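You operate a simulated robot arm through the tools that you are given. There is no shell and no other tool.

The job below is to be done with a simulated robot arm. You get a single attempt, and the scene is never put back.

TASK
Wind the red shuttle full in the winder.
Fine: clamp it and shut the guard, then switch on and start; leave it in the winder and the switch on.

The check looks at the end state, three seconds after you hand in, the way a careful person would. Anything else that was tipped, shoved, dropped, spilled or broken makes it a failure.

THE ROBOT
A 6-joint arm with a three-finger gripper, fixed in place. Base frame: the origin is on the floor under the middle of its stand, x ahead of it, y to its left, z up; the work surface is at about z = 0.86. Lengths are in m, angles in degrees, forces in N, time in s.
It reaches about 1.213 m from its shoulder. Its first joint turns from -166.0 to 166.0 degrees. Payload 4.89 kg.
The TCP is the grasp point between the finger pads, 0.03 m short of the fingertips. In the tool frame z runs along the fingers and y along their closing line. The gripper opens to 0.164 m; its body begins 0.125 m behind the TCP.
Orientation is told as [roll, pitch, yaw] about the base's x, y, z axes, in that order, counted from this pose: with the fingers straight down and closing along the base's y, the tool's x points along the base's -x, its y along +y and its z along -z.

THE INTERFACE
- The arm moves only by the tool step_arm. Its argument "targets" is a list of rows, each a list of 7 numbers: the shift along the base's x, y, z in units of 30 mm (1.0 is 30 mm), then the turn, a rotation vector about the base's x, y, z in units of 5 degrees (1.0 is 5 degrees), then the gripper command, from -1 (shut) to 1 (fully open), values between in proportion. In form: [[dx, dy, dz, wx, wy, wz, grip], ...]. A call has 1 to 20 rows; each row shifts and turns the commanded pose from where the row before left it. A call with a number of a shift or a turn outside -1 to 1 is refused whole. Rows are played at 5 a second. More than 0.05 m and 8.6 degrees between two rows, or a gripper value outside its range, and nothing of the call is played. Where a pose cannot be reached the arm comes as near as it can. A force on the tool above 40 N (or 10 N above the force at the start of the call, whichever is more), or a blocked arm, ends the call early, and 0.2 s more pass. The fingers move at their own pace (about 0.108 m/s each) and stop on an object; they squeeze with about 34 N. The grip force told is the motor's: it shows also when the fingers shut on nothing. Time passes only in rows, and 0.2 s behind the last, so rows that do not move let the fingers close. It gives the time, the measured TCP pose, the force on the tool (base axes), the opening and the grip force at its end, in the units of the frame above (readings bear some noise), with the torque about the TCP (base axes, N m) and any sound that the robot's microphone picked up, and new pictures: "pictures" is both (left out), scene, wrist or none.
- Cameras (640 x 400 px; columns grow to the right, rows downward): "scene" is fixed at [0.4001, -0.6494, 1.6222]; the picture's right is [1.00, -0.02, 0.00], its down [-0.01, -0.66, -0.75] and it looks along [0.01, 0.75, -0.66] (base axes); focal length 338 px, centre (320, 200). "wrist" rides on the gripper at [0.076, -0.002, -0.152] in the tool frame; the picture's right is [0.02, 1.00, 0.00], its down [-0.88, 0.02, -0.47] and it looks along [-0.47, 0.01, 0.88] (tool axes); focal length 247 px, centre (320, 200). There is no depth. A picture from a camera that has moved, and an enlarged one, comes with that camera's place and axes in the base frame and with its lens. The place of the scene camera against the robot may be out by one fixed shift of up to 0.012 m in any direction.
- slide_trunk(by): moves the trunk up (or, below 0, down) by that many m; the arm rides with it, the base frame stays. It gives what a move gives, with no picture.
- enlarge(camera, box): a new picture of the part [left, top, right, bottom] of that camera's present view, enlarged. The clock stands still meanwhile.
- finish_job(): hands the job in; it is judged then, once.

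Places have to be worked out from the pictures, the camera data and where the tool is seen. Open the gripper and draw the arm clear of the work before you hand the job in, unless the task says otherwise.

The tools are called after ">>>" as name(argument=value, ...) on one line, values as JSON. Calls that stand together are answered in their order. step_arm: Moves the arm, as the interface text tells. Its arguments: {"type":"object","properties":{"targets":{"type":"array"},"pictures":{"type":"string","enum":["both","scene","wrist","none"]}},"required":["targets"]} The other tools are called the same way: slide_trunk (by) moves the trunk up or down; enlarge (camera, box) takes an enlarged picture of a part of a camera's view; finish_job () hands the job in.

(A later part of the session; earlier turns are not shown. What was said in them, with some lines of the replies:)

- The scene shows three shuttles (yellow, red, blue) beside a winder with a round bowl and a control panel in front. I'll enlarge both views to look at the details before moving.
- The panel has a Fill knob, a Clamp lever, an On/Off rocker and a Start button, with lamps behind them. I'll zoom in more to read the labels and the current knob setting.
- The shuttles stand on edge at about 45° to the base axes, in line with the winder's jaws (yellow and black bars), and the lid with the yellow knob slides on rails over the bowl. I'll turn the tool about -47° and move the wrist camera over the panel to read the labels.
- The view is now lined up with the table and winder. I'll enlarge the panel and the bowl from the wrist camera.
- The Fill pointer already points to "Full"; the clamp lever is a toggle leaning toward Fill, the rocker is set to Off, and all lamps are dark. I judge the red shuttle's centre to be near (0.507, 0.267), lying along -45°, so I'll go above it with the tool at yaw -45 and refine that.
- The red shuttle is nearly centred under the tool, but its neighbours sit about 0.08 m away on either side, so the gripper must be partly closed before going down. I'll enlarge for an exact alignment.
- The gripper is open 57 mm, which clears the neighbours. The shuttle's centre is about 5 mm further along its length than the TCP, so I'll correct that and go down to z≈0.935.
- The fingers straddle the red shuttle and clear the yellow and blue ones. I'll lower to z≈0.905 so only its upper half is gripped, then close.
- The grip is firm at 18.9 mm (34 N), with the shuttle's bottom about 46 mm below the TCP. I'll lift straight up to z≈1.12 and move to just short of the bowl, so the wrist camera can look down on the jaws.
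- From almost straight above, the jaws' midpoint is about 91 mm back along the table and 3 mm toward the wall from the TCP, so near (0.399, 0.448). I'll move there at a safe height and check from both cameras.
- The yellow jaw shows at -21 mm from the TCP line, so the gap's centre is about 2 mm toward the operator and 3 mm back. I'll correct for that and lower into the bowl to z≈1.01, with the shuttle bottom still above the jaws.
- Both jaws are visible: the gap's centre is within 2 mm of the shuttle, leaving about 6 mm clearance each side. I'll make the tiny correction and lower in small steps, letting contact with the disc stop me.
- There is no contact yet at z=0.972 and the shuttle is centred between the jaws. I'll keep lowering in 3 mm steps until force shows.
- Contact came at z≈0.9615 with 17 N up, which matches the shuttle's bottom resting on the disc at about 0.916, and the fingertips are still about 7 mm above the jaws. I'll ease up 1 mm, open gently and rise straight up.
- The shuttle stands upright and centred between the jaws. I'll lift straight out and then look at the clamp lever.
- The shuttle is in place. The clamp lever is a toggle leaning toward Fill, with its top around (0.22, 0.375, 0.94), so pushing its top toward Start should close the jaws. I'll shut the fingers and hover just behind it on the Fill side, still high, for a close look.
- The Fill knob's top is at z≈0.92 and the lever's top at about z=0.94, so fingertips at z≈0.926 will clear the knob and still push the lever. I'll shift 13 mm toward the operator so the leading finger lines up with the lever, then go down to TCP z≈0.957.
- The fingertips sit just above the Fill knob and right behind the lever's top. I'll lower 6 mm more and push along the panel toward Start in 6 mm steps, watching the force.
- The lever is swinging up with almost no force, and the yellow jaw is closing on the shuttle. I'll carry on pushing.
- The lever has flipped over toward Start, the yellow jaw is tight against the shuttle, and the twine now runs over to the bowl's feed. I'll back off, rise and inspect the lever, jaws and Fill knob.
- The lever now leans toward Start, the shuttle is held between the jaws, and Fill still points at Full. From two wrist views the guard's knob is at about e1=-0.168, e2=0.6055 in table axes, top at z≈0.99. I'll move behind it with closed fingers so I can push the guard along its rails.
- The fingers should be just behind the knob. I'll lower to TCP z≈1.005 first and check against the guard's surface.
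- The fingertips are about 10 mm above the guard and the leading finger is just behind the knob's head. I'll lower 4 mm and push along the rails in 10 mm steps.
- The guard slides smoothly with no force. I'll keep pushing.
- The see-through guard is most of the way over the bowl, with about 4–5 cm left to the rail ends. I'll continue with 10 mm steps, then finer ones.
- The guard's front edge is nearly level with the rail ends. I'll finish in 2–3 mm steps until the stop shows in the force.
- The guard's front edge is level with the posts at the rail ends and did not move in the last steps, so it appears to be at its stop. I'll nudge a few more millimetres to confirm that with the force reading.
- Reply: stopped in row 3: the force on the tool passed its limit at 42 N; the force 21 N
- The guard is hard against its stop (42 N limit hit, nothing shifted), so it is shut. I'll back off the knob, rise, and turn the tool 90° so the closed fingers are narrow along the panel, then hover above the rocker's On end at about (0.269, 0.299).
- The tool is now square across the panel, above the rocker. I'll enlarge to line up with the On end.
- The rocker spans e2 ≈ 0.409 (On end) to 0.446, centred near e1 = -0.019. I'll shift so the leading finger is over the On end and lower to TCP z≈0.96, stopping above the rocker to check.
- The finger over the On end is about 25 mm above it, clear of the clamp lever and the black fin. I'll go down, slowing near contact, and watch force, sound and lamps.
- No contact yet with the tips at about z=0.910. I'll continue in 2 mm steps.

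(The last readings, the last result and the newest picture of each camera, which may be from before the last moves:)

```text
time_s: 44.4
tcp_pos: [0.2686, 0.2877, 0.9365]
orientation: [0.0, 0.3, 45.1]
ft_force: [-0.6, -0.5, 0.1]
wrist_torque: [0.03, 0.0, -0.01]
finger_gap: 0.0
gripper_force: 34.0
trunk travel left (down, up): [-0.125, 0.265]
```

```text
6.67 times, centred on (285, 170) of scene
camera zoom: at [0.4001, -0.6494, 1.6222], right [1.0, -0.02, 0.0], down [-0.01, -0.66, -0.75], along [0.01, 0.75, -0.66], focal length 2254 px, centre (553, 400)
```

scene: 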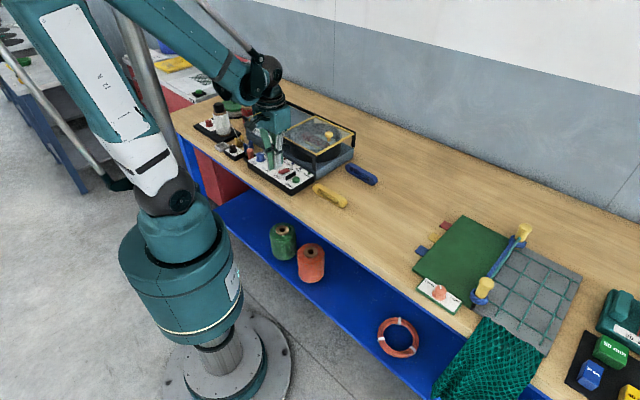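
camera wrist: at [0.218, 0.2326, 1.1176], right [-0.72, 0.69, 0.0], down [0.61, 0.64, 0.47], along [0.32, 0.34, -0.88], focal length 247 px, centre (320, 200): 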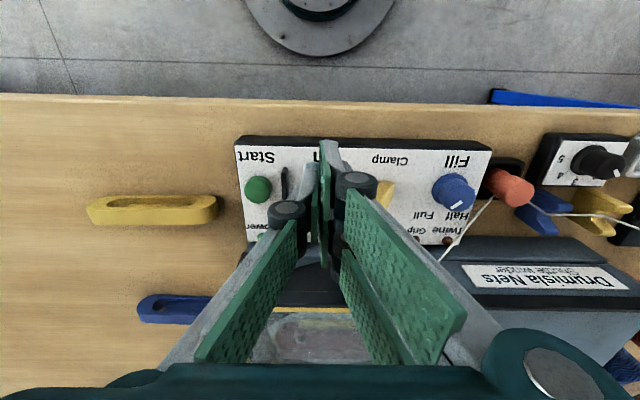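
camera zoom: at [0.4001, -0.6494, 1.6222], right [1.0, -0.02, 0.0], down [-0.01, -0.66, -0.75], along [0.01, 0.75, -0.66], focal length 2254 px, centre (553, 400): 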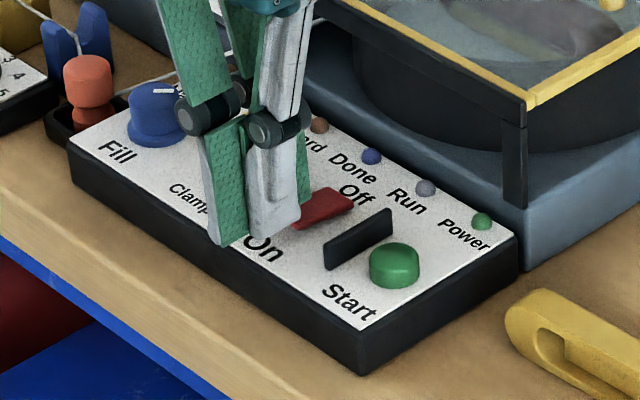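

Still no force at tips ≈0.9065. I'll take two more small steps.

>>> step_arm(targets=[[0, 0, -0.07, 0, 0, 0, -1], [0, 0, -0.07, 0, 0, 0, -1]], pictures="none")

>>> enlarge(camera="scene", box=[245, 140, 325, 200])

>>> enlarge(camera="wrist", box=[220, 90, 420, 215])

```text
time_s: 45.0
tcp_pos: [0.2688, 0.2876, 0.9318]
orientation: [0.0, 0.2, 45.1]
ft_force: [-1.0, -0.2, 0.2]
wrist_torque: [0.03, -0.01, 0.0]
finger_gap: 0.0
gripper_force: 34.1
trunk travel left (down, up): [-0.125, 0.265]
```

```text
6.67 times, centred on (285, 170) of scene
camera zoom: at [0.4001, -0.6494, 1.6222], right [1.0, -0.02, 0.0], down [-0.01, -0.66, -0.75], along [0.01, 0.75, -0.66], focal length 2254 px, centre (553, 400)
```

zoom: 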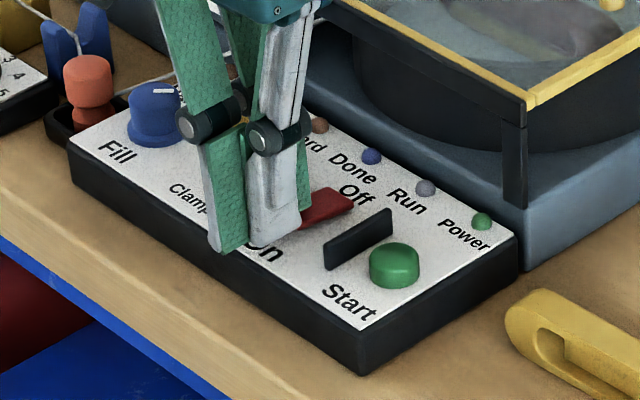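

```text
3.20 times, centred on (320, 152) of wrist
camera zoom: at [0.2166, 0.2324, 1.0859], right [-0.72, 0.69, 0.0], down [0.61, 0.64, 0.47], along [0.32, 0.34, -0.88], focal length 790 px, centre (320, 352)
```

zoom: 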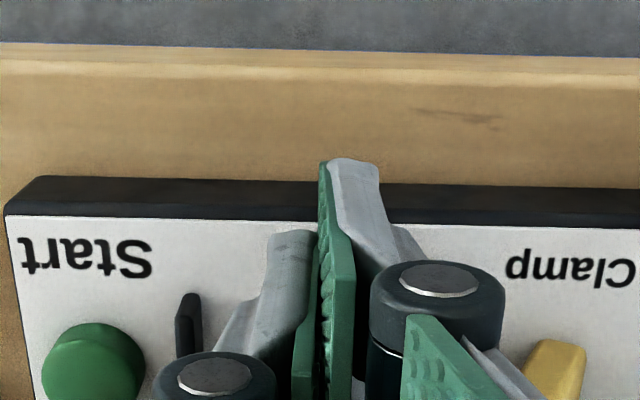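

The tips are at about z=0.902 with no force, so I need a closer look at whether the finger is really over the rocker.

>>> enlarge(camera="scene", box=[268, 155, 308, 185])

>>> enlarge(camera="wrist", box=[230, 120, 400, 260])

```text
13.33 times, centred on (288, 170) of scene
camera zoom: at [0.4001, -0.6494, 1.6222], right [1.0, -0.02, 0.0], down [-0.01, -0.66, -0.75], along [0.01, 0.75, -0.66], focal length 4508 px, centre (747, 600)
```

zoom: 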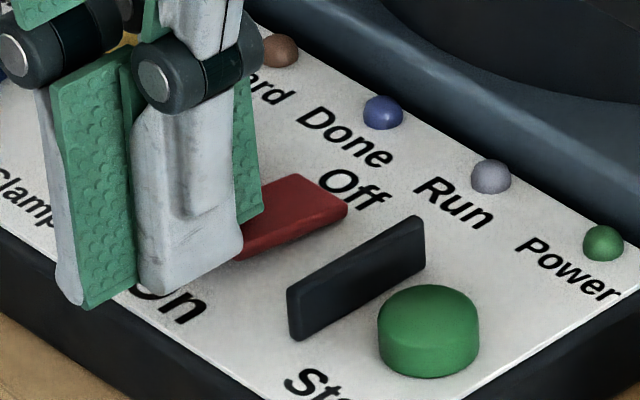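

```text
2.86 times, centred on (315, 190) of wrist
camera zoom: at [0.2166, 0.2324, 1.0859], right [-0.72, 0.69, 0.0], down [0.61, 0.64, 0.47], along [0.32, 0.34, -0.88], focal length 706 px, centre (334, 229)
```

zoom: 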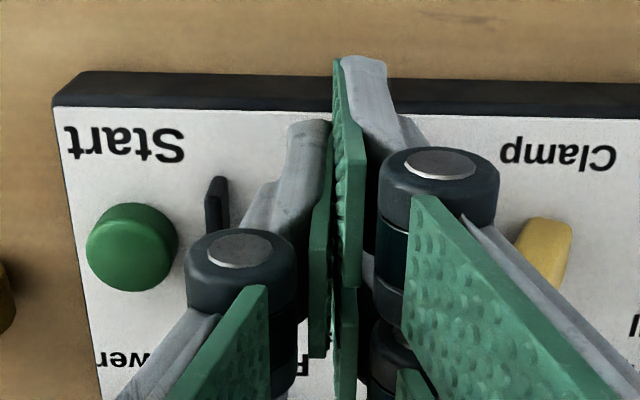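

The rear finger's tip is now right at the rocker's top surface, about halfway along the On side. I'll keep pressing in 2 mm steps.

>>> step_arm(targets=[[0, 0, -0.07, 0, 0, 0, -1]], pictures="none")

>>> enlarge(camera="scene", box=[268, 155, 308, 185])

```text
time_s: 45.4
tcp_pos: [0.2689, 0.2874, 0.9302]
orientation: [0.0, 0.2, 45.1]
ft_force: [0.4, -1.1, 3.7]
wrist_torque: [-0.01, -0.05, 0.02]
finger_gap: 0.0
gripper_force: 34.1
trunk travel left (down, up): [-0.125, 0.265]
```

```text
13.33 times, centred on (288, 170) of scene
camera zoom: at [0.4001, -0.6494, 1.6222], right [1.0, -0.02, 0.0], down [-0.01, -0.66, -0.75], along [0.01, 0.75, -0.66], focal length 4508 px, centre (747, 600)
```

zoom: 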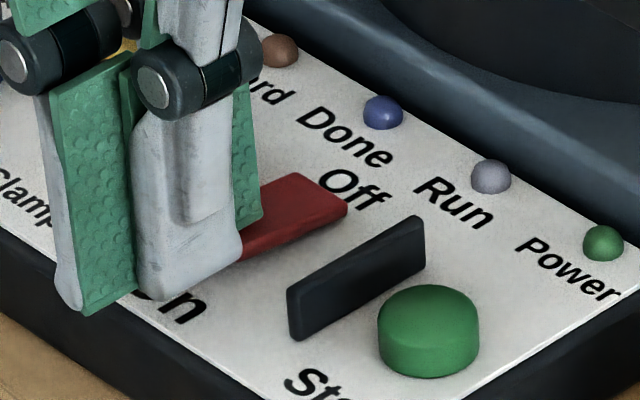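

Contact has started (3.7 N). I'll press a little further and see whether the rocker flips.

>>> step_arm(targets=[[0, 0, -0.05, 0, 0, 0, -1], [0, 0, 0, 0, 0, 0, -1]], pictures="none")

>>> enlarge(camera="scene", box=[268, 155, 308, 185])

```text
time_s: 46.0
tcp_pos: [0.2683, 0.2873, 0.9298]
orientation: [0.0, 0.3, 45.1]
ft_force: [-0.8, 0.6, 1.0]
wrist_torque: [0.01, 0.01, 0.02]
finger_gap: 0.0002
gripper_force: 34.0
trunk travel left (down, up): [-0.125, 0.265]
```

```text
13.33 times, centred on (288, 170) of scene
camera zoom: at [0.4001, -0.6494, 1.6222], right [1.0, -0.02, 0.0], down [-0.01, -0.66, -0.75], along [0.01, 0.75, -0.66], focal length 4508 px, centre (747, 600)
```

zoom: 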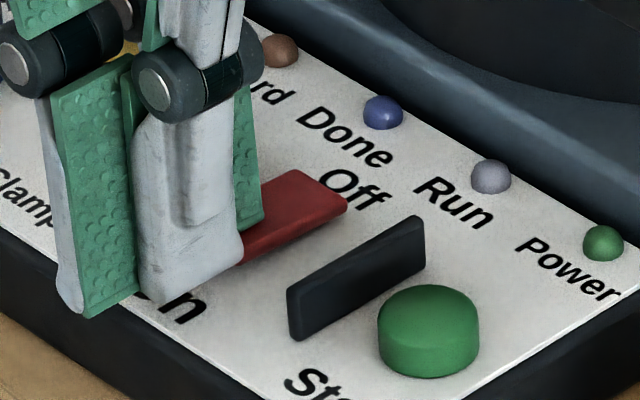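

The rocker is starting to tip, with low force. I'll continue pressing.

>>> step_arm(targets=[[0, 0, -0.06, 0, 0, 0, -1], [0, 0, -0.06, 0, 0, 0, -1], [0, 0, 0, 0, 0, 0, -1]], pictures="none")

>>> enlarge(camera="scene", box=[268, 155, 308, 185])

```text
time_s: 46.6
tcp_pos: [0.2686, 0.2872, 0.9265]
orientation: [0.0, 0.2, 45.0]
ft_force: [-8.7, -7.3, 39.0]
wrist_torque: [0.75, -0.48, 0.02]
finger_gap: 0.0
gripper_force: 34.4
trunk travel left (down, up): [-0.125, 0.265]
stopped in row 3: the force on the tool passed its limit at 48 N (the readings are from after the stop); the commanded pose is now the measured one
```

```text
13.33 times, centred on (288, 170) of scene
camera zoom: at [0.4001, -0.6494, 1.6222], right [1.0, -0.02, 0.0], down [-0.01, -0.66, -0.75], along [0.01, 0.75, -0.66], focal length 4508 px, centre (747, 600)
```

zoom: 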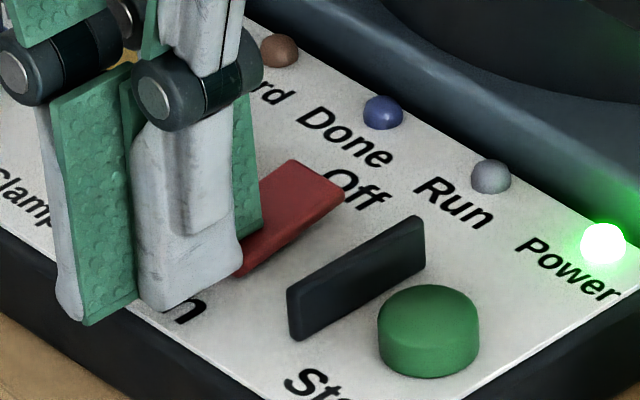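

The Power lamp is lit and the rocker has flipped to On. I'll lift off and check the other lamps.

>>> step_arm(targets=[[0, 0, 0.3, 0, 0, 0, -1], [0, 0, 0.7, 0, 0, 0, -1], [0, 0, 1, 0, 0, 0, -1], [0, 0, 0.6, 0, 0, 0, -1]], pictures="both")

>>> enlarge(camera="scene", box=[240, 130, 345, 200])

>>> enlarge(camera="wrist", box=[220, 80, 500, 255])

```text
time_s: 47.6
tcp_pos: [0.27, 0.2884, 1.0036]
orientation: [0.0, 0.2, 45.1]
ft_force: [0.3, 0.4, -0.8]
wrist_torque: [-0.1, 0.08, 0.01]
finger_gap: 0.0
gripper_force: 34.0
trunk travel left (down, up): [-0.125, 0.265]
camera wrist: at [0.2175, 0.2328, 1.158], right [-0.72, 0.69, 0.0], down [0.61, 0.64, 0.47], along [0.32, 0.34, -0.88], focal length 247 px, centre (320, 200)
```

scene: 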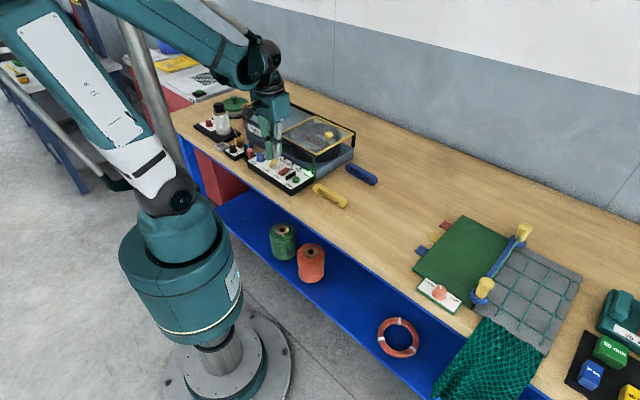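
wrist: 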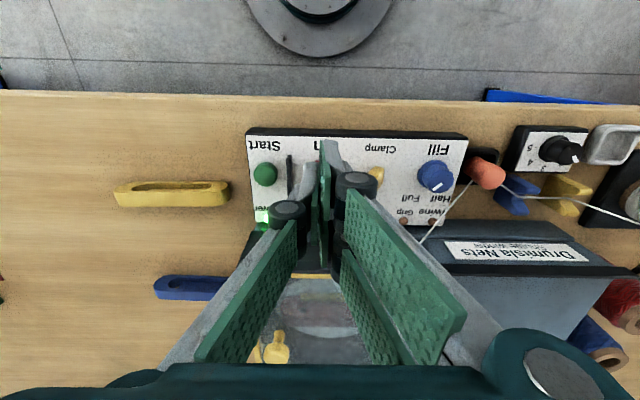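

```text
5.71 times, centred on (292, 165) of scene
camera zoom: at [0.4001, -0.6494, 1.6222], right [1.0, -0.02, 0.0], down [-0.01, -0.66, -0.75], along [0.01, 0.75, -0.66], focal length 1932 px, centre (477, 400)
```

zoom: 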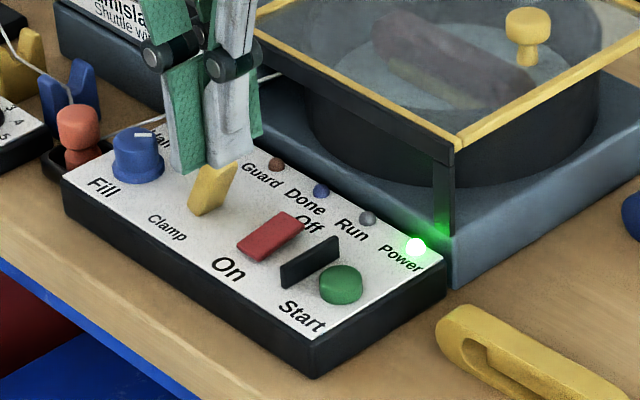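

```text
2.29 times, centred on (360, 168) of wrist
camera zoom: at [0.2175, 0.2328, 1.158], right [-0.72, 0.69, 0.0], down [0.61, 0.64, 0.47], along [0.32, 0.34, -0.88], focal length 564 px, centre (229, 274)
```

zoom: 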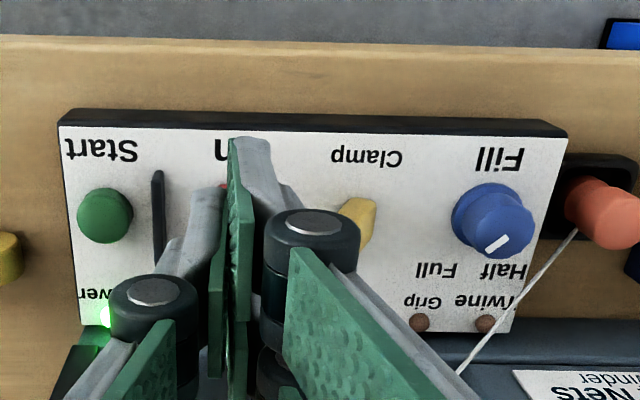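

Power is on with no fault lamps lit. I judge the Start button to be at about e1=0.0455, e2=0.425, so about (0.331, 0.270), and will move above it and lower to just over it.

>>> step_arm(targets=[[0.68, -0.207, 0, 0, 0, 0, -1], [0.68, -0.207, 0, 0, 0, 0, -1], [0.68, -0.207, 0, 0, 0, 0, -1], [0, 0, -0.6, 0, 0, 0, -1], [0, 0, -0.5, 0, 0, 0, -1], [0, 0, -0.4, 0, 0, 0, -1]], pictures="both")

>>> enlarge(camera="scene", box=[265, 150, 325, 195])

>>> enlarge(camera="wrist", box=[230, 90, 500, 260])

```text
time_s: 49.0
tcp_pos: [0.3316, 0.269, 0.9579]
orientation: [0.1, 0.2, 45.1]
ft_force: [-0.9, 0.2, 0.3]
wrist_torque: [0.05, -0.03, 0.01]
finger_gap: 0.0001
gripper_force: 33.6
trunk travel left (down, up): [-0.125, 0.265]
camera wrist: at [0.2789, 0.2154, 1.1121], right [-0.72, 0.69, 0.0], down [0.61, 0.64, 0.47], along [0.32, 0.34, -0.88], focal length 247 px, centre (320, 200)
```

scene: 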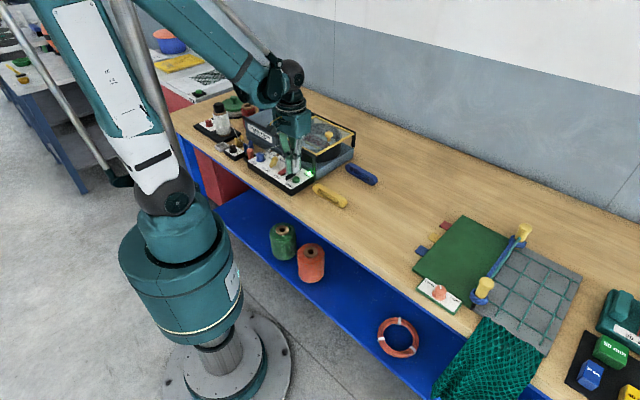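
wrist: 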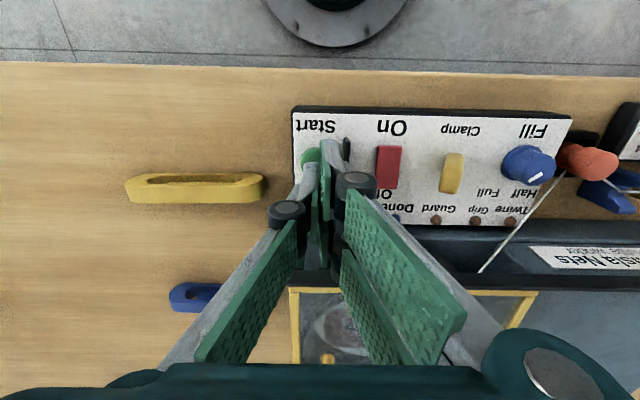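

```text
8.89 times, centred on (295, 172) of scene
camera zoom: at [0.4001, -0.6494, 1.6222], right [1.0, -0.02, 0.0], down [-0.01, -0.66, -0.75], along [0.01, 0.75, -0.66], focal length 3005 px, centre (542, 444)
```

zoom: 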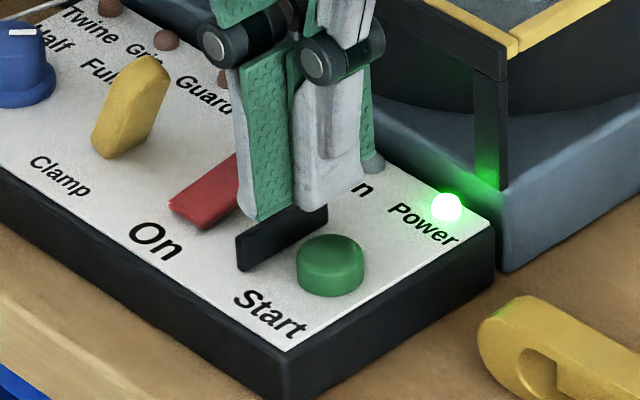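

```text
2.35 times, centred on (365, 175) of wrist
camera zoom: at [0.2789, 0.2154, 1.1121], right [-0.72, 0.69, 0.0], down [0.61, 0.64, 0.47], along [0.32, 0.34, -0.88], focal length 581 px, centre (214, 259)
```

zoom: 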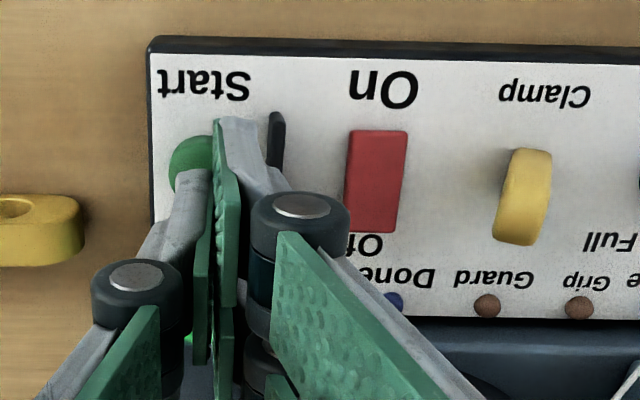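

From close up the button is about 7 mm further from the fin than I thought, and the rear finger would pass too near the fin. I'll shift 9 mm along the panel away from the fin and 5 mm toward the operator, then recheck.

>>> step_arm(targets=[[0.05, -0.17, 0, 0, 0, 0, -1], [0.044, -0.16, 0, 0, 0, 0, -1]], pictures="none")

>>> enlarge(camera="scene", box=[265, 150, 325, 195])

>>> enlarge(camera="wrist", box=[230, 90, 430, 215])

```text
time_s: 49.6
tcp_pos: [0.3341, 0.259, 0.9587]
orientation: [-0.1, 0.2, 45.2]
ft_force: [0.0, 0.8, 0.0]
wrist_torque: [-0.04, 0.02, 0.01]
finger_gap: 0.0
gripper_force: 33.6
trunk travel left (down, up): [-0.125, 0.265]
```

```text
8.89 times, centred on (295, 172) of scene
camera zoom: at [0.4001, -0.6494, 1.6222], right [1.0, -0.02, 0.0], down [-0.01, -0.66, -0.75], along [0.01, 0.75, -0.66], focal length 3005 px, centre (542, 444)
```

zoom: 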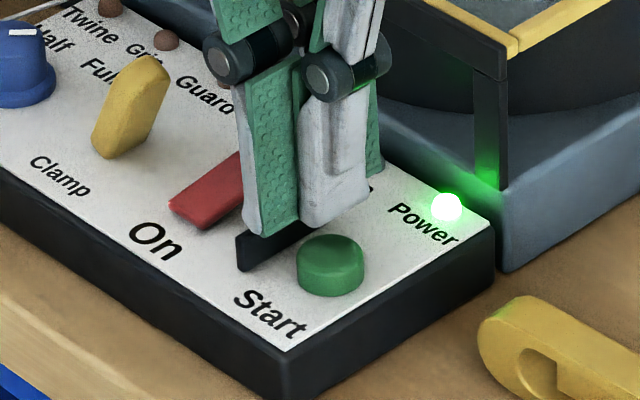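

```text
3.20 times, centred on (330, 152) of wrist
camera zoom: at [0.2815, 0.2054, 1.1121], right [-0.72, 0.69, 0.0], down [0.61, 0.64, 0.47], along [0.32, 0.34, -0.88], focal length 790 px, centre (288, 352)
```

zoom: 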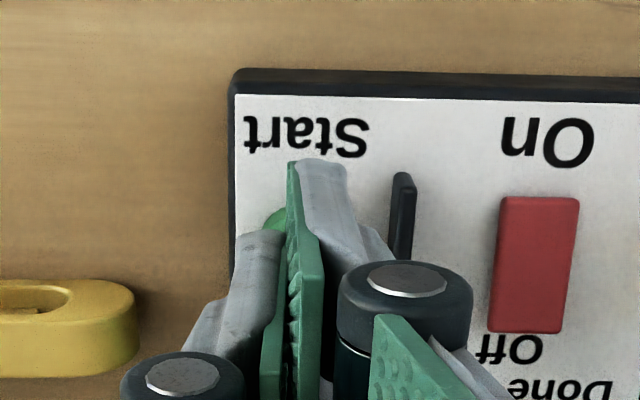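

Now the single finger is over the button's centre with about 10 mm to the fin. I'll lower 12 mm, then continue in 2 mm steps to press.

>>> step_arm(targets=[[0, 0, -0.4, 0, 0, 0, -1], [0, 0, -0.1, 0, 0, 0, -1], [0, 0, -0.07, 0, 0, 0, -1]], pictures="none")

>>> enlarge(camera="scene", box=[265, 150, 325, 195])

```text
time_s: 50.4
tcp_pos: [0.3329, 0.2593, 0.9417]
orientation: [-0.1, 0.1, 45.2]
ft_force: [0.2, -0.2, -0.1]
wrist_torque: [-0.03, -0.04, 0.02]
finger_gap: 0.0002
gripper_force: 34.2
trunk travel left (down, up): [-0.125, 0.265]
```

```text
8.89 times, centred on (295, 172) of scene
camera zoom: at [0.4001, -0.6494, 1.6222], right [1.0, -0.02, 0.0], down [-0.01, -0.66, -0.75], along [0.01, 0.75, -0.66], focal length 3005 px, centre (542, 444)
```

zoom: 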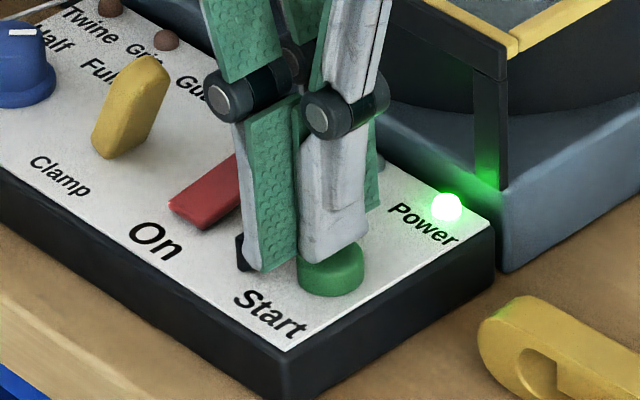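

The finger is right over the green button, with no contact yet. I'll press further in 2 mm steps.

>>> step_arm(targets=[[0, 0, -0.07, 0, 0, 0, -1], [0, 0, -0.07, 0, 0, 0, -1]], pictures="none")

>>> enlarge(camera="scene", box=[265, 150, 325, 195])

```text
time_s: 51.0
tcp_pos: [0.3335, 0.2581, 0.9385]
orientation: [-0.1, 0.2, 45.0]
ft_force: [0.4, -0.1, 0.1]
wrist_torque: [0.02, 0.0, 0.0]
finger_gap: 0.0
gripper_force: 33.7
trunk travel left (down, up): [-0.125, 0.265]
```

```text
8.89 times, centred on (295, 172) of scene
camera zoom: at [0.4001, -0.6494, 1.6222], right [1.0, -0.02, 0.0], down [-0.01, -0.66, -0.75], along [0.01, 0.75, -0.66], focal length 3005 px, centre (542, 444)
```

zoom: 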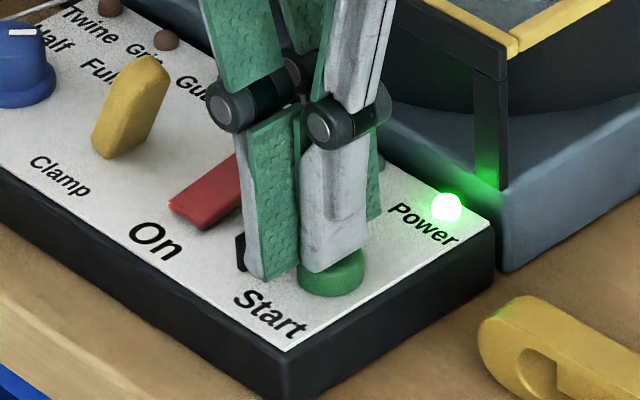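

Still no force. I'll press further.

>>> step_arm(targets=[[0, 0, -0.07, 0, 0, 0, -1], [0, 0, -0.07, 0, 0, 0, -1]], pictures="none")

>>> enlarge(camera="scene", box=[265, 150, 325, 195])

```text
time_s: 51.6
tcp_pos: [0.3333, 0.2597, 0.9328]
orientation: [0.0, 0.1, 45.1]
ft_force: [-0.5, -0.6, 0.0]
wrist_torque: [-0.01, -0.03, 0.02]
finger_gap: 0.0003
gripper_force: 34.3
trunk travel left (down, up): [-0.125, 0.265]
```

```text
8.89 times, centred on (295, 172) of scene
camera zoom: at [0.4001, -0.6494, 1.6222], right [1.0, -0.02, 0.0], down [-0.01, -0.66, -0.75], along [0.01, 0.75, -0.66], focal length 3005 px, centre (542, 444)
```

zoom: 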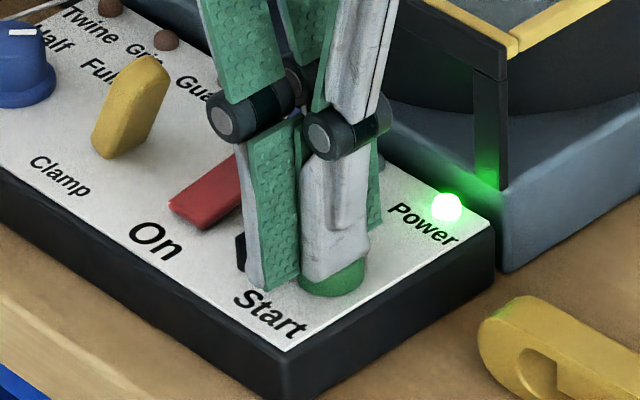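

The visible strip of the button below the finger is getting thinner, so it is probably being pressed with little force. I'll continue until it bottoms out.

>>> step_arm(targets=[[0, 0, -0.05, 0, 0, 0, -1], [0, 0, -0.05, 0, 0, 0, -1]], pictures="none")

>>> enlarge(camera="scene", box=[265, 150, 325, 195])

>>> enlarge(camera="wrist", box=[230, 90, 630, 340])

```text
time_s: 52.2
tcp_pos: [0.3338, 0.2602, 0.9302]
orientation: [0.0, 0.1, 45.1]
ft_force: [0.1, 0.7, 1.1]
wrist_torque: [0.0, 0.01, 0.02]
finger_gap: 0.0002
gripper_force: 33.8
trunk travel left (down, up): [-0.125, 0.265]
```

```text
8.89 times, centred on (295, 172) of scene
camera zoom: at [0.4001, -0.6494, 1.6222], right [1.0, -0.02, 0.0], down [-0.01, -0.66, -0.75], along [0.01, 0.75, -0.66], focal length 3005 px, centre (542, 444)
```

zoom: 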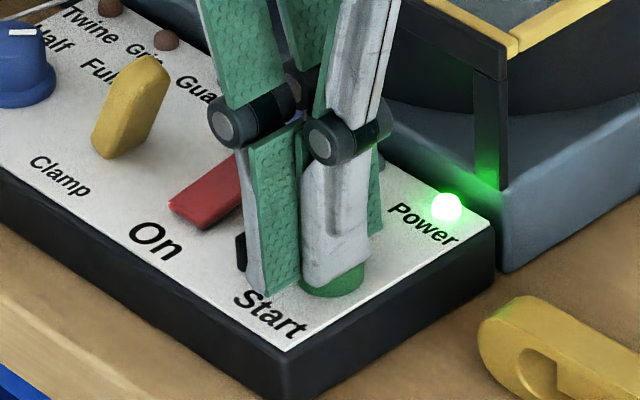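

```text
1.60 times, centred on (430, 215) of wrist
camera zoom: at [0.281, 0.2052, 1.0841], right [-0.72, 0.69, 0.0], down [0.61, 0.64, 0.47], along [0.32, 0.34, -0.88], focal length 395 px, centre (144, 176)
```

zoom: 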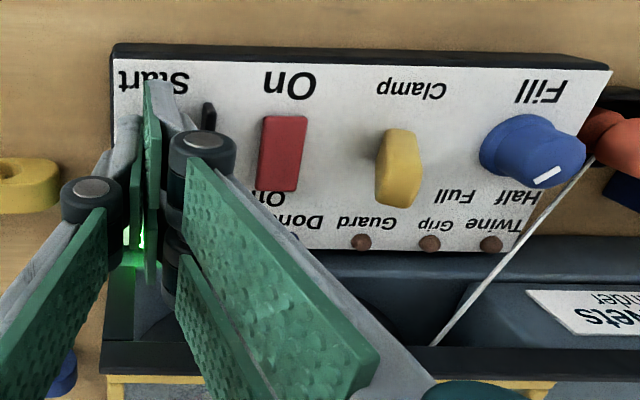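

A slight force (1 N) is showing now. I'll press two more small steps.

>>> step_arm(targets=[[0, 0, -0.05, 0, 0, 0, -1], [0, 0, -0.05, 0, 0, 0, -1]], pictures="none")

>>> enlarge(camera="scene", box=[265, 130, 345, 195])

```text
time_s: 52.8
tcp_pos: [0.3351, 0.2598, 0.9274]
orientation: [-0.1, 0.2, 45.1]
ft_force: [0.2, -0.1, 2.4]
wrist_torque: [0.01, -0.03, 0.01]
finger_gap: 0.0001
gripper_force: 34.0
trunk travel left (down, up): [-0.125, 0.265]
heard: click
```

```text
6.15 times, centred on (305, 162) of scene
camera zoom: at [0.4001, -0.6494, 1.6222], right [1.0, -0.02, 0.0], down [-0.01, -0.66, -0.75], along [0.01, 0.75, -0.66], focal length 2081 px, centre (412, 431)
```

zoom: 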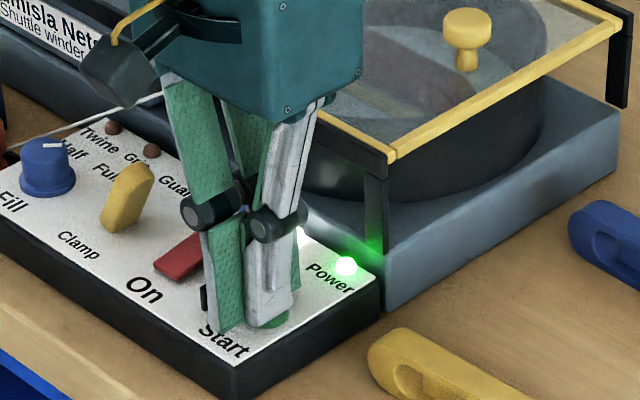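

A click was heard and there is a white glow at the Run lamp, so it has started. I'll lift straight off the button and watch.

>>> step_arm(targets=[[0, 0, 0.3, 0, 0, 0, -1], [0, 0, 0.7, 0, 0, 0, -1], [0, 0, 1, 0, 0, 0, -1], [0, 0, 1, 0, 0, 0, -1], [0, 0, 1, 0, 0, 0, -1], [0, 0, 1, 0, 0, 0, -1]], pictures="both")

>>> enlarge(camera="scene", box=[245, 100, 355, 195])

>>> enlarge(camera="wrist", box=[230, 90, 530, 400])

```text
time_s: 54.2
tcp_pos: [0.3328, 0.259, 1.0775]
orientation: [0.0, 0.2, 45.1]
ft_force: [1.6, 0.4, 1.0]
wrist_torque: [-0.08, 0.03, 0.03]
finger_gap: 0.0002
gripper_force: 34.0
trunk travel left (down, up): [-0.125, 0.265]
camera wrist: at [0.2799, 0.2046, 1.2309], right [-0.72, 0.69, 0.0], down [0.61, 0.64, 0.47], along [0.32, 0.34, -0.88], focal length 247 px, centre (320, 200)
```

scene: 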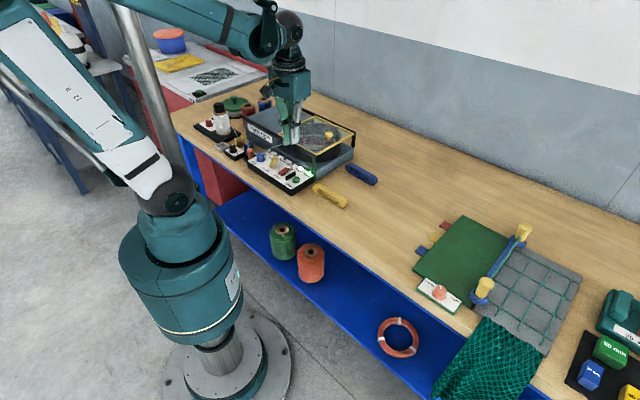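
wrist: 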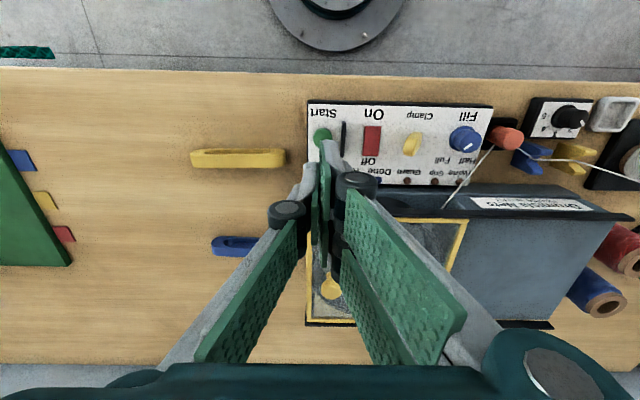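

```text
4.21 times, centred on (300, 148) of scene
camera zoom: at [0.4001, -0.6494, 1.6222], right [1.0, -0.02, 0.0], down [-0.01, -0.66, -0.75], along [0.01, 0.75, -0.66], focal length 1424 px, centre (404, 421)
```

zoom: 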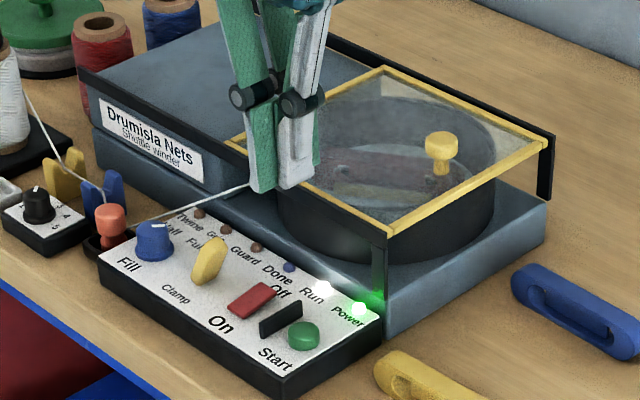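

```text
1.29 times, centred on (380, 245) of wrist
camera zoom: at [0.2799, 0.2046, 1.2309], right [-0.72, 0.69, 0.0], down [0.61, 0.64, 0.47], along [0.32, 0.34, -0.88], focal length 319 px, centre (243, 142)
```

zoom: 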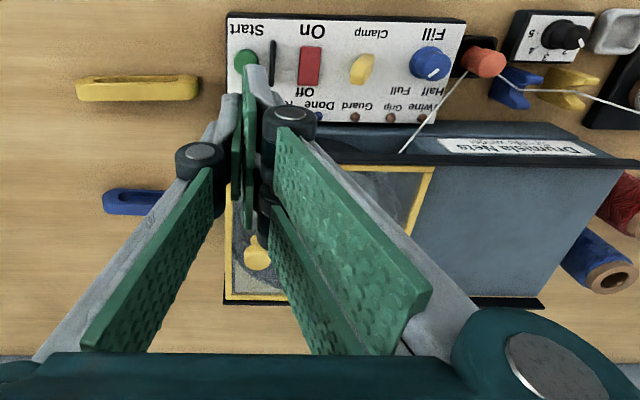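

Run and Power are lit and the disc is turning under the guard. I'll raise the arm and draw it clear to the side, opening the gripper, while it winds.

>>> step_arm(targets=[[0, 0, 1, 0, 0, 0, -1], [0, 0, 1, 0, 0, 0, -1], [0, 0, 1, 0, 0, 0, -1], [0.7, -0.4, 0.5, 0, 0, 0, -0.5], [0.9, -0.5, 0, 0, 0, 0, 0], [0.9, -0.5, 0, 0, 0, 0, 0.5], [0.9, -0.5, 0, 0, 0, 0, 1], [0.9, -0.5, 0, 0, 0, 0, 1], [0.9, -0.4, 0, 0, 0, 0, 1], [0.9, 0, 0, 0, 0, 0, 1]], pictures="scene")

>>> enlarge(camera="scene", box=[245, 100, 355, 195])

```text
time_s: 56.4
tcp_pos: [0.5171, 0.1745, 1.183]
orientation: [0.0, 0.2, 45.1]
ft_force: [-1.9, -0.5, 1.2]
wrist_torque: [0.08, -0.19, 0.01]
finger_gap: 0.1639
gripper_force: 0.1
trunk travel left (down, up): [-0.125, 0.265]
```

scene: 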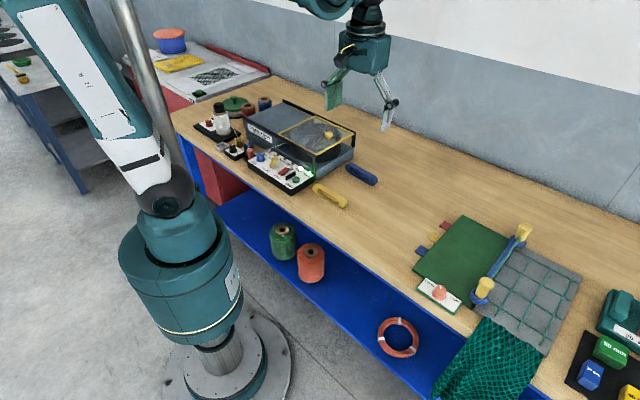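

```text
4.21 times, centred on (300, 148) of scene
camera zoom: at [0.4001, -0.6494, 1.6222], right [1.0, -0.02, 0.0], down [-0.01, -0.66, -0.75], along [0.01, 0.75, -0.66], focal length 1424 px, centre (404, 421)
```

zoom: 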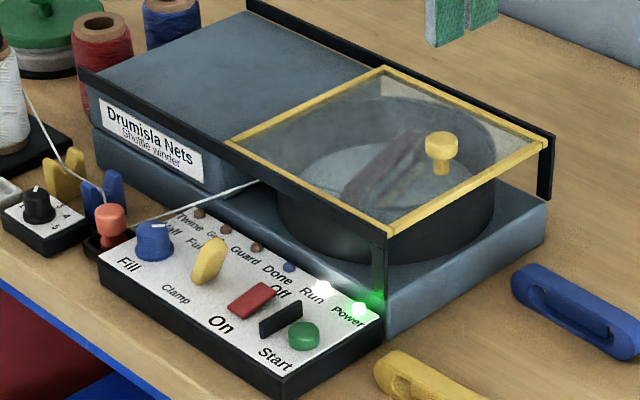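

The shuttle is spinning under the guard and Run is still lit. The arm is clear with the gripper open, so I'll wait for the Done lamp.

>>> step_arm(targets=[[0, 0, 0, 0, 0, 0, 1], [0, 0, 0, 0, 0, 0, 1], [0, 0, 0, 0, 0, 0, 1], [0, 0, 0, 0, 0, 0, 1], [0, 0, 0, 0, 0, 0, 1], [0, 0, 0, 0, 0, 0, 1], [0, 0, 0, 0, 0, 0, 1], [0, 0, 0, 0, 0, 0, 1], [0, 0, 0, 0, 0, 0, 1], [0, 0, 0, 0, 0, 0, 1], [0, 0, 0, 0, 0, 0, 1], [0, 0, 0, 0, 0, 0, 1], [0, 0, 0, 0, 0, 0, 1], [0, 0, 0, 0, 0, 0, 1], [0, 0, 0, 0, 0, 0, 1], [0, 0, 0, 0, 0, 0, 1], [0, 0, 0, 0, 0, 0, 1], [0, 0, 0, 0, 0, 0, 1], [0, 0, 0, 0, 0, 0, 1], [0, 0, 0, 0, 0, 0, 1]], pictures="none")

>>> enlarge(camera="scene", box=[245, 100, 355, 195])

```text
time_s: 60.6
tcp_pos: [0.5168, 0.1756, 1.1838]
orientation: [0.1, 0.2, 45.2]
ft_force: [0.4, -0.4, 0.5]
wrist_torque: [0.02, -0.01, 0.01]
finger_gap: 0.1637
gripper_force: 0.0
trunk travel left (down, up): [-0.125, 0.265]
```

```text
4.21 times, centred on (300, 148) of scene
camera zoom: at [0.4001, -0.6494, 1.6222], right [1.0, -0.02, 0.0], down [-0.01, -0.66, -0.75], along [0.01, 0.75, -0.66], focal length 1424 px, centre (404, 421)
```

zoom: 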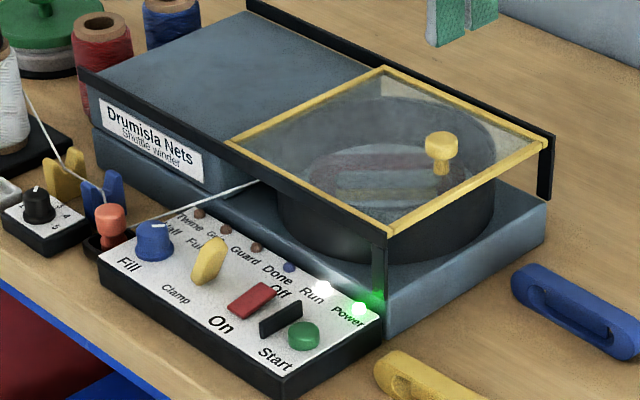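

It is still running, with twine building up on the shuttle. I'll keep waiting.

>>> step_arm(targets=[[0, 0, 0, 0, 0, 0, 1], [0, 0, 0, 0, 0, 0, 1], [0, 0, 0, 0, 0, 0, 1], [0, 0, 0, 0, 0, 0, 1], [0, 0, 0, 0, 0, 0, 1], [0, 0, 0, 0, 0, 0, 1], [0, 0, 0, 0, 0, 0, 1], [0, 0, 0, 0, 0, 0, 1], [0, 0, 0, 0, 0, 0, 1], [0, 0, 0, 0, 0, 0, 1], [0, 0, 0, 0, 0, 0, 1], [0, 0, 0, 0, 0, 0, 1], [0, 0, 0, 0, 0, 0, 1], [0, 0, 0, 0, 0, 0, 1], [0, 0, 0, 0, 0, 0, 1], [0, 0, 0, 0, 0, 0, 1], [0, 0, 0, 0, 0, 0, 1], [0, 0, 0, 0, 0, 0, 1], [0, 0, 0, 0, 0, 0, 1], [0, 0, 0, 0, 0, 0, 1]], pictures="none")

>>> enlarge(camera="scene", box=[245, 100, 355, 195])

```text
time_s: 64.8
tcp_pos: [0.5176, 0.1752, 1.1832]
orientation: [0.1, 0.2, 45.1]
ft_force: [0.0, 0.9, 1.1]
wrist_torque: [0.02, -0.02, 0.02]
finger_gap: 0.1639
gripper_force: 0.1
trunk travel left (down, up): [-0.125, 0.265]
```

```text
4.21 times, centred on (300, 148) of scene
camera zoom: at [0.4001, -0.6494, 1.6222], right [1.0, -0.02, 0.0], down [-0.01, -0.66, -0.75], along [0.01, 0.75, -0.66], focal length 1424 px, centre (404, 421)
```

zoom: 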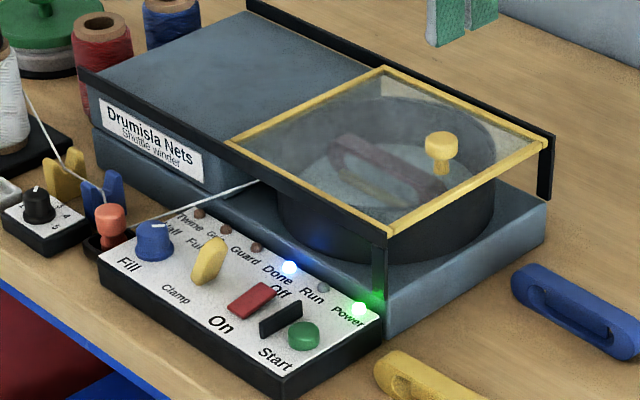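

Done is lit and Run is off. I'll check how much twine is on the shuttle, and look over the rest of the bench.

>>> enlarge(camera="scene", box=[290, 115, 345, 160])

>>> enlarge(camera="scene", box=[190, 85, 390, 215])

>>> enlarge(camera="scene", box=[245, 140, 325, 195])

```text
8.89 times, centred on (318, 138) of scene
camera zoom: at [0.4001, -0.6494, 1.6222], right [1.0, -0.02, 0.0], down [-0.01, -0.66, -0.75], along [0.01, 0.75, -0.66], focal length 3005 px, centre (342, 756)
```

zoom: 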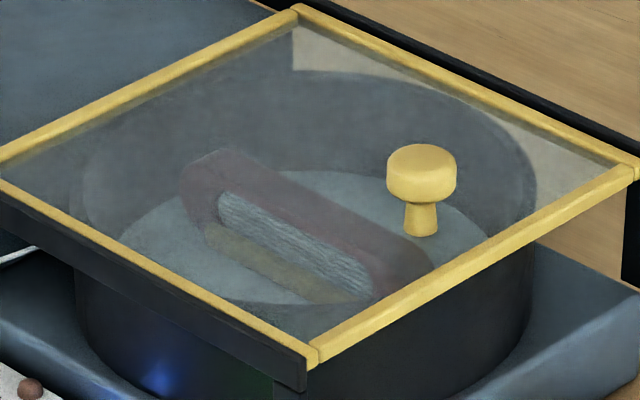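

```text
3.08 times, centred on (290, 150) of scene
camera zoom: at [0.4001, -0.6494, 1.6222], right [1.0, -0.02, 0.0], down [-0.01, -0.66, -0.75], along [0.01, 0.75, -0.66], focal length 1040 px, centre (412, 354)
```

zoom: 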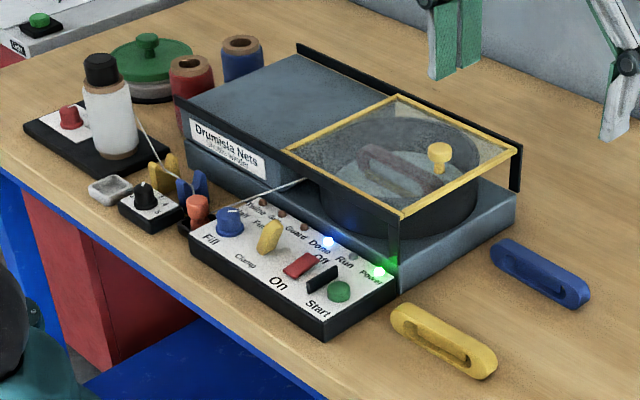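

```text
7.27 times, centred on (285, 168) of scene
camera zoom: at [0.4001, -0.6494, 1.6222], right [1.0, -0.02, 0.0], down [-0.01, -0.66, -0.75], along [0.01, 0.75, -0.66], focal length 2459 px, centre (574, 436)
```

zoom: 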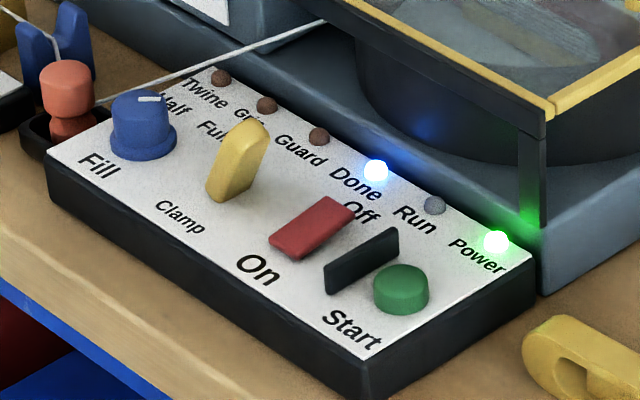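

The shuttle's slot is full of twine, Done and Power are lit, the rocker is on, the guard is shut and the other shuttles are where they were. The arm is clear with the gripper open, so I'm handing in.

>>> finish_job()

```text
The job is handed in.
```

The red shuttle is wound full and still clamped in the winder, with the guard shut and the switch left on.

- **Fill:** the knob was already on Full, so I left it alone.
- **Winding:** Run lit after I pressed Start. It then went out and Done came on, with the shuttle's slot full of twine in the last picture. No fault lamps were lit.
- **Bench:** the yellow and blue shuttles and everything else look undisturbed. The arm is clear and the gripper is open.

I pressed the guard against its stop and the switch against its end until the force limit cut in (42 N and 48 N). Nothing looked shifted afterwards.
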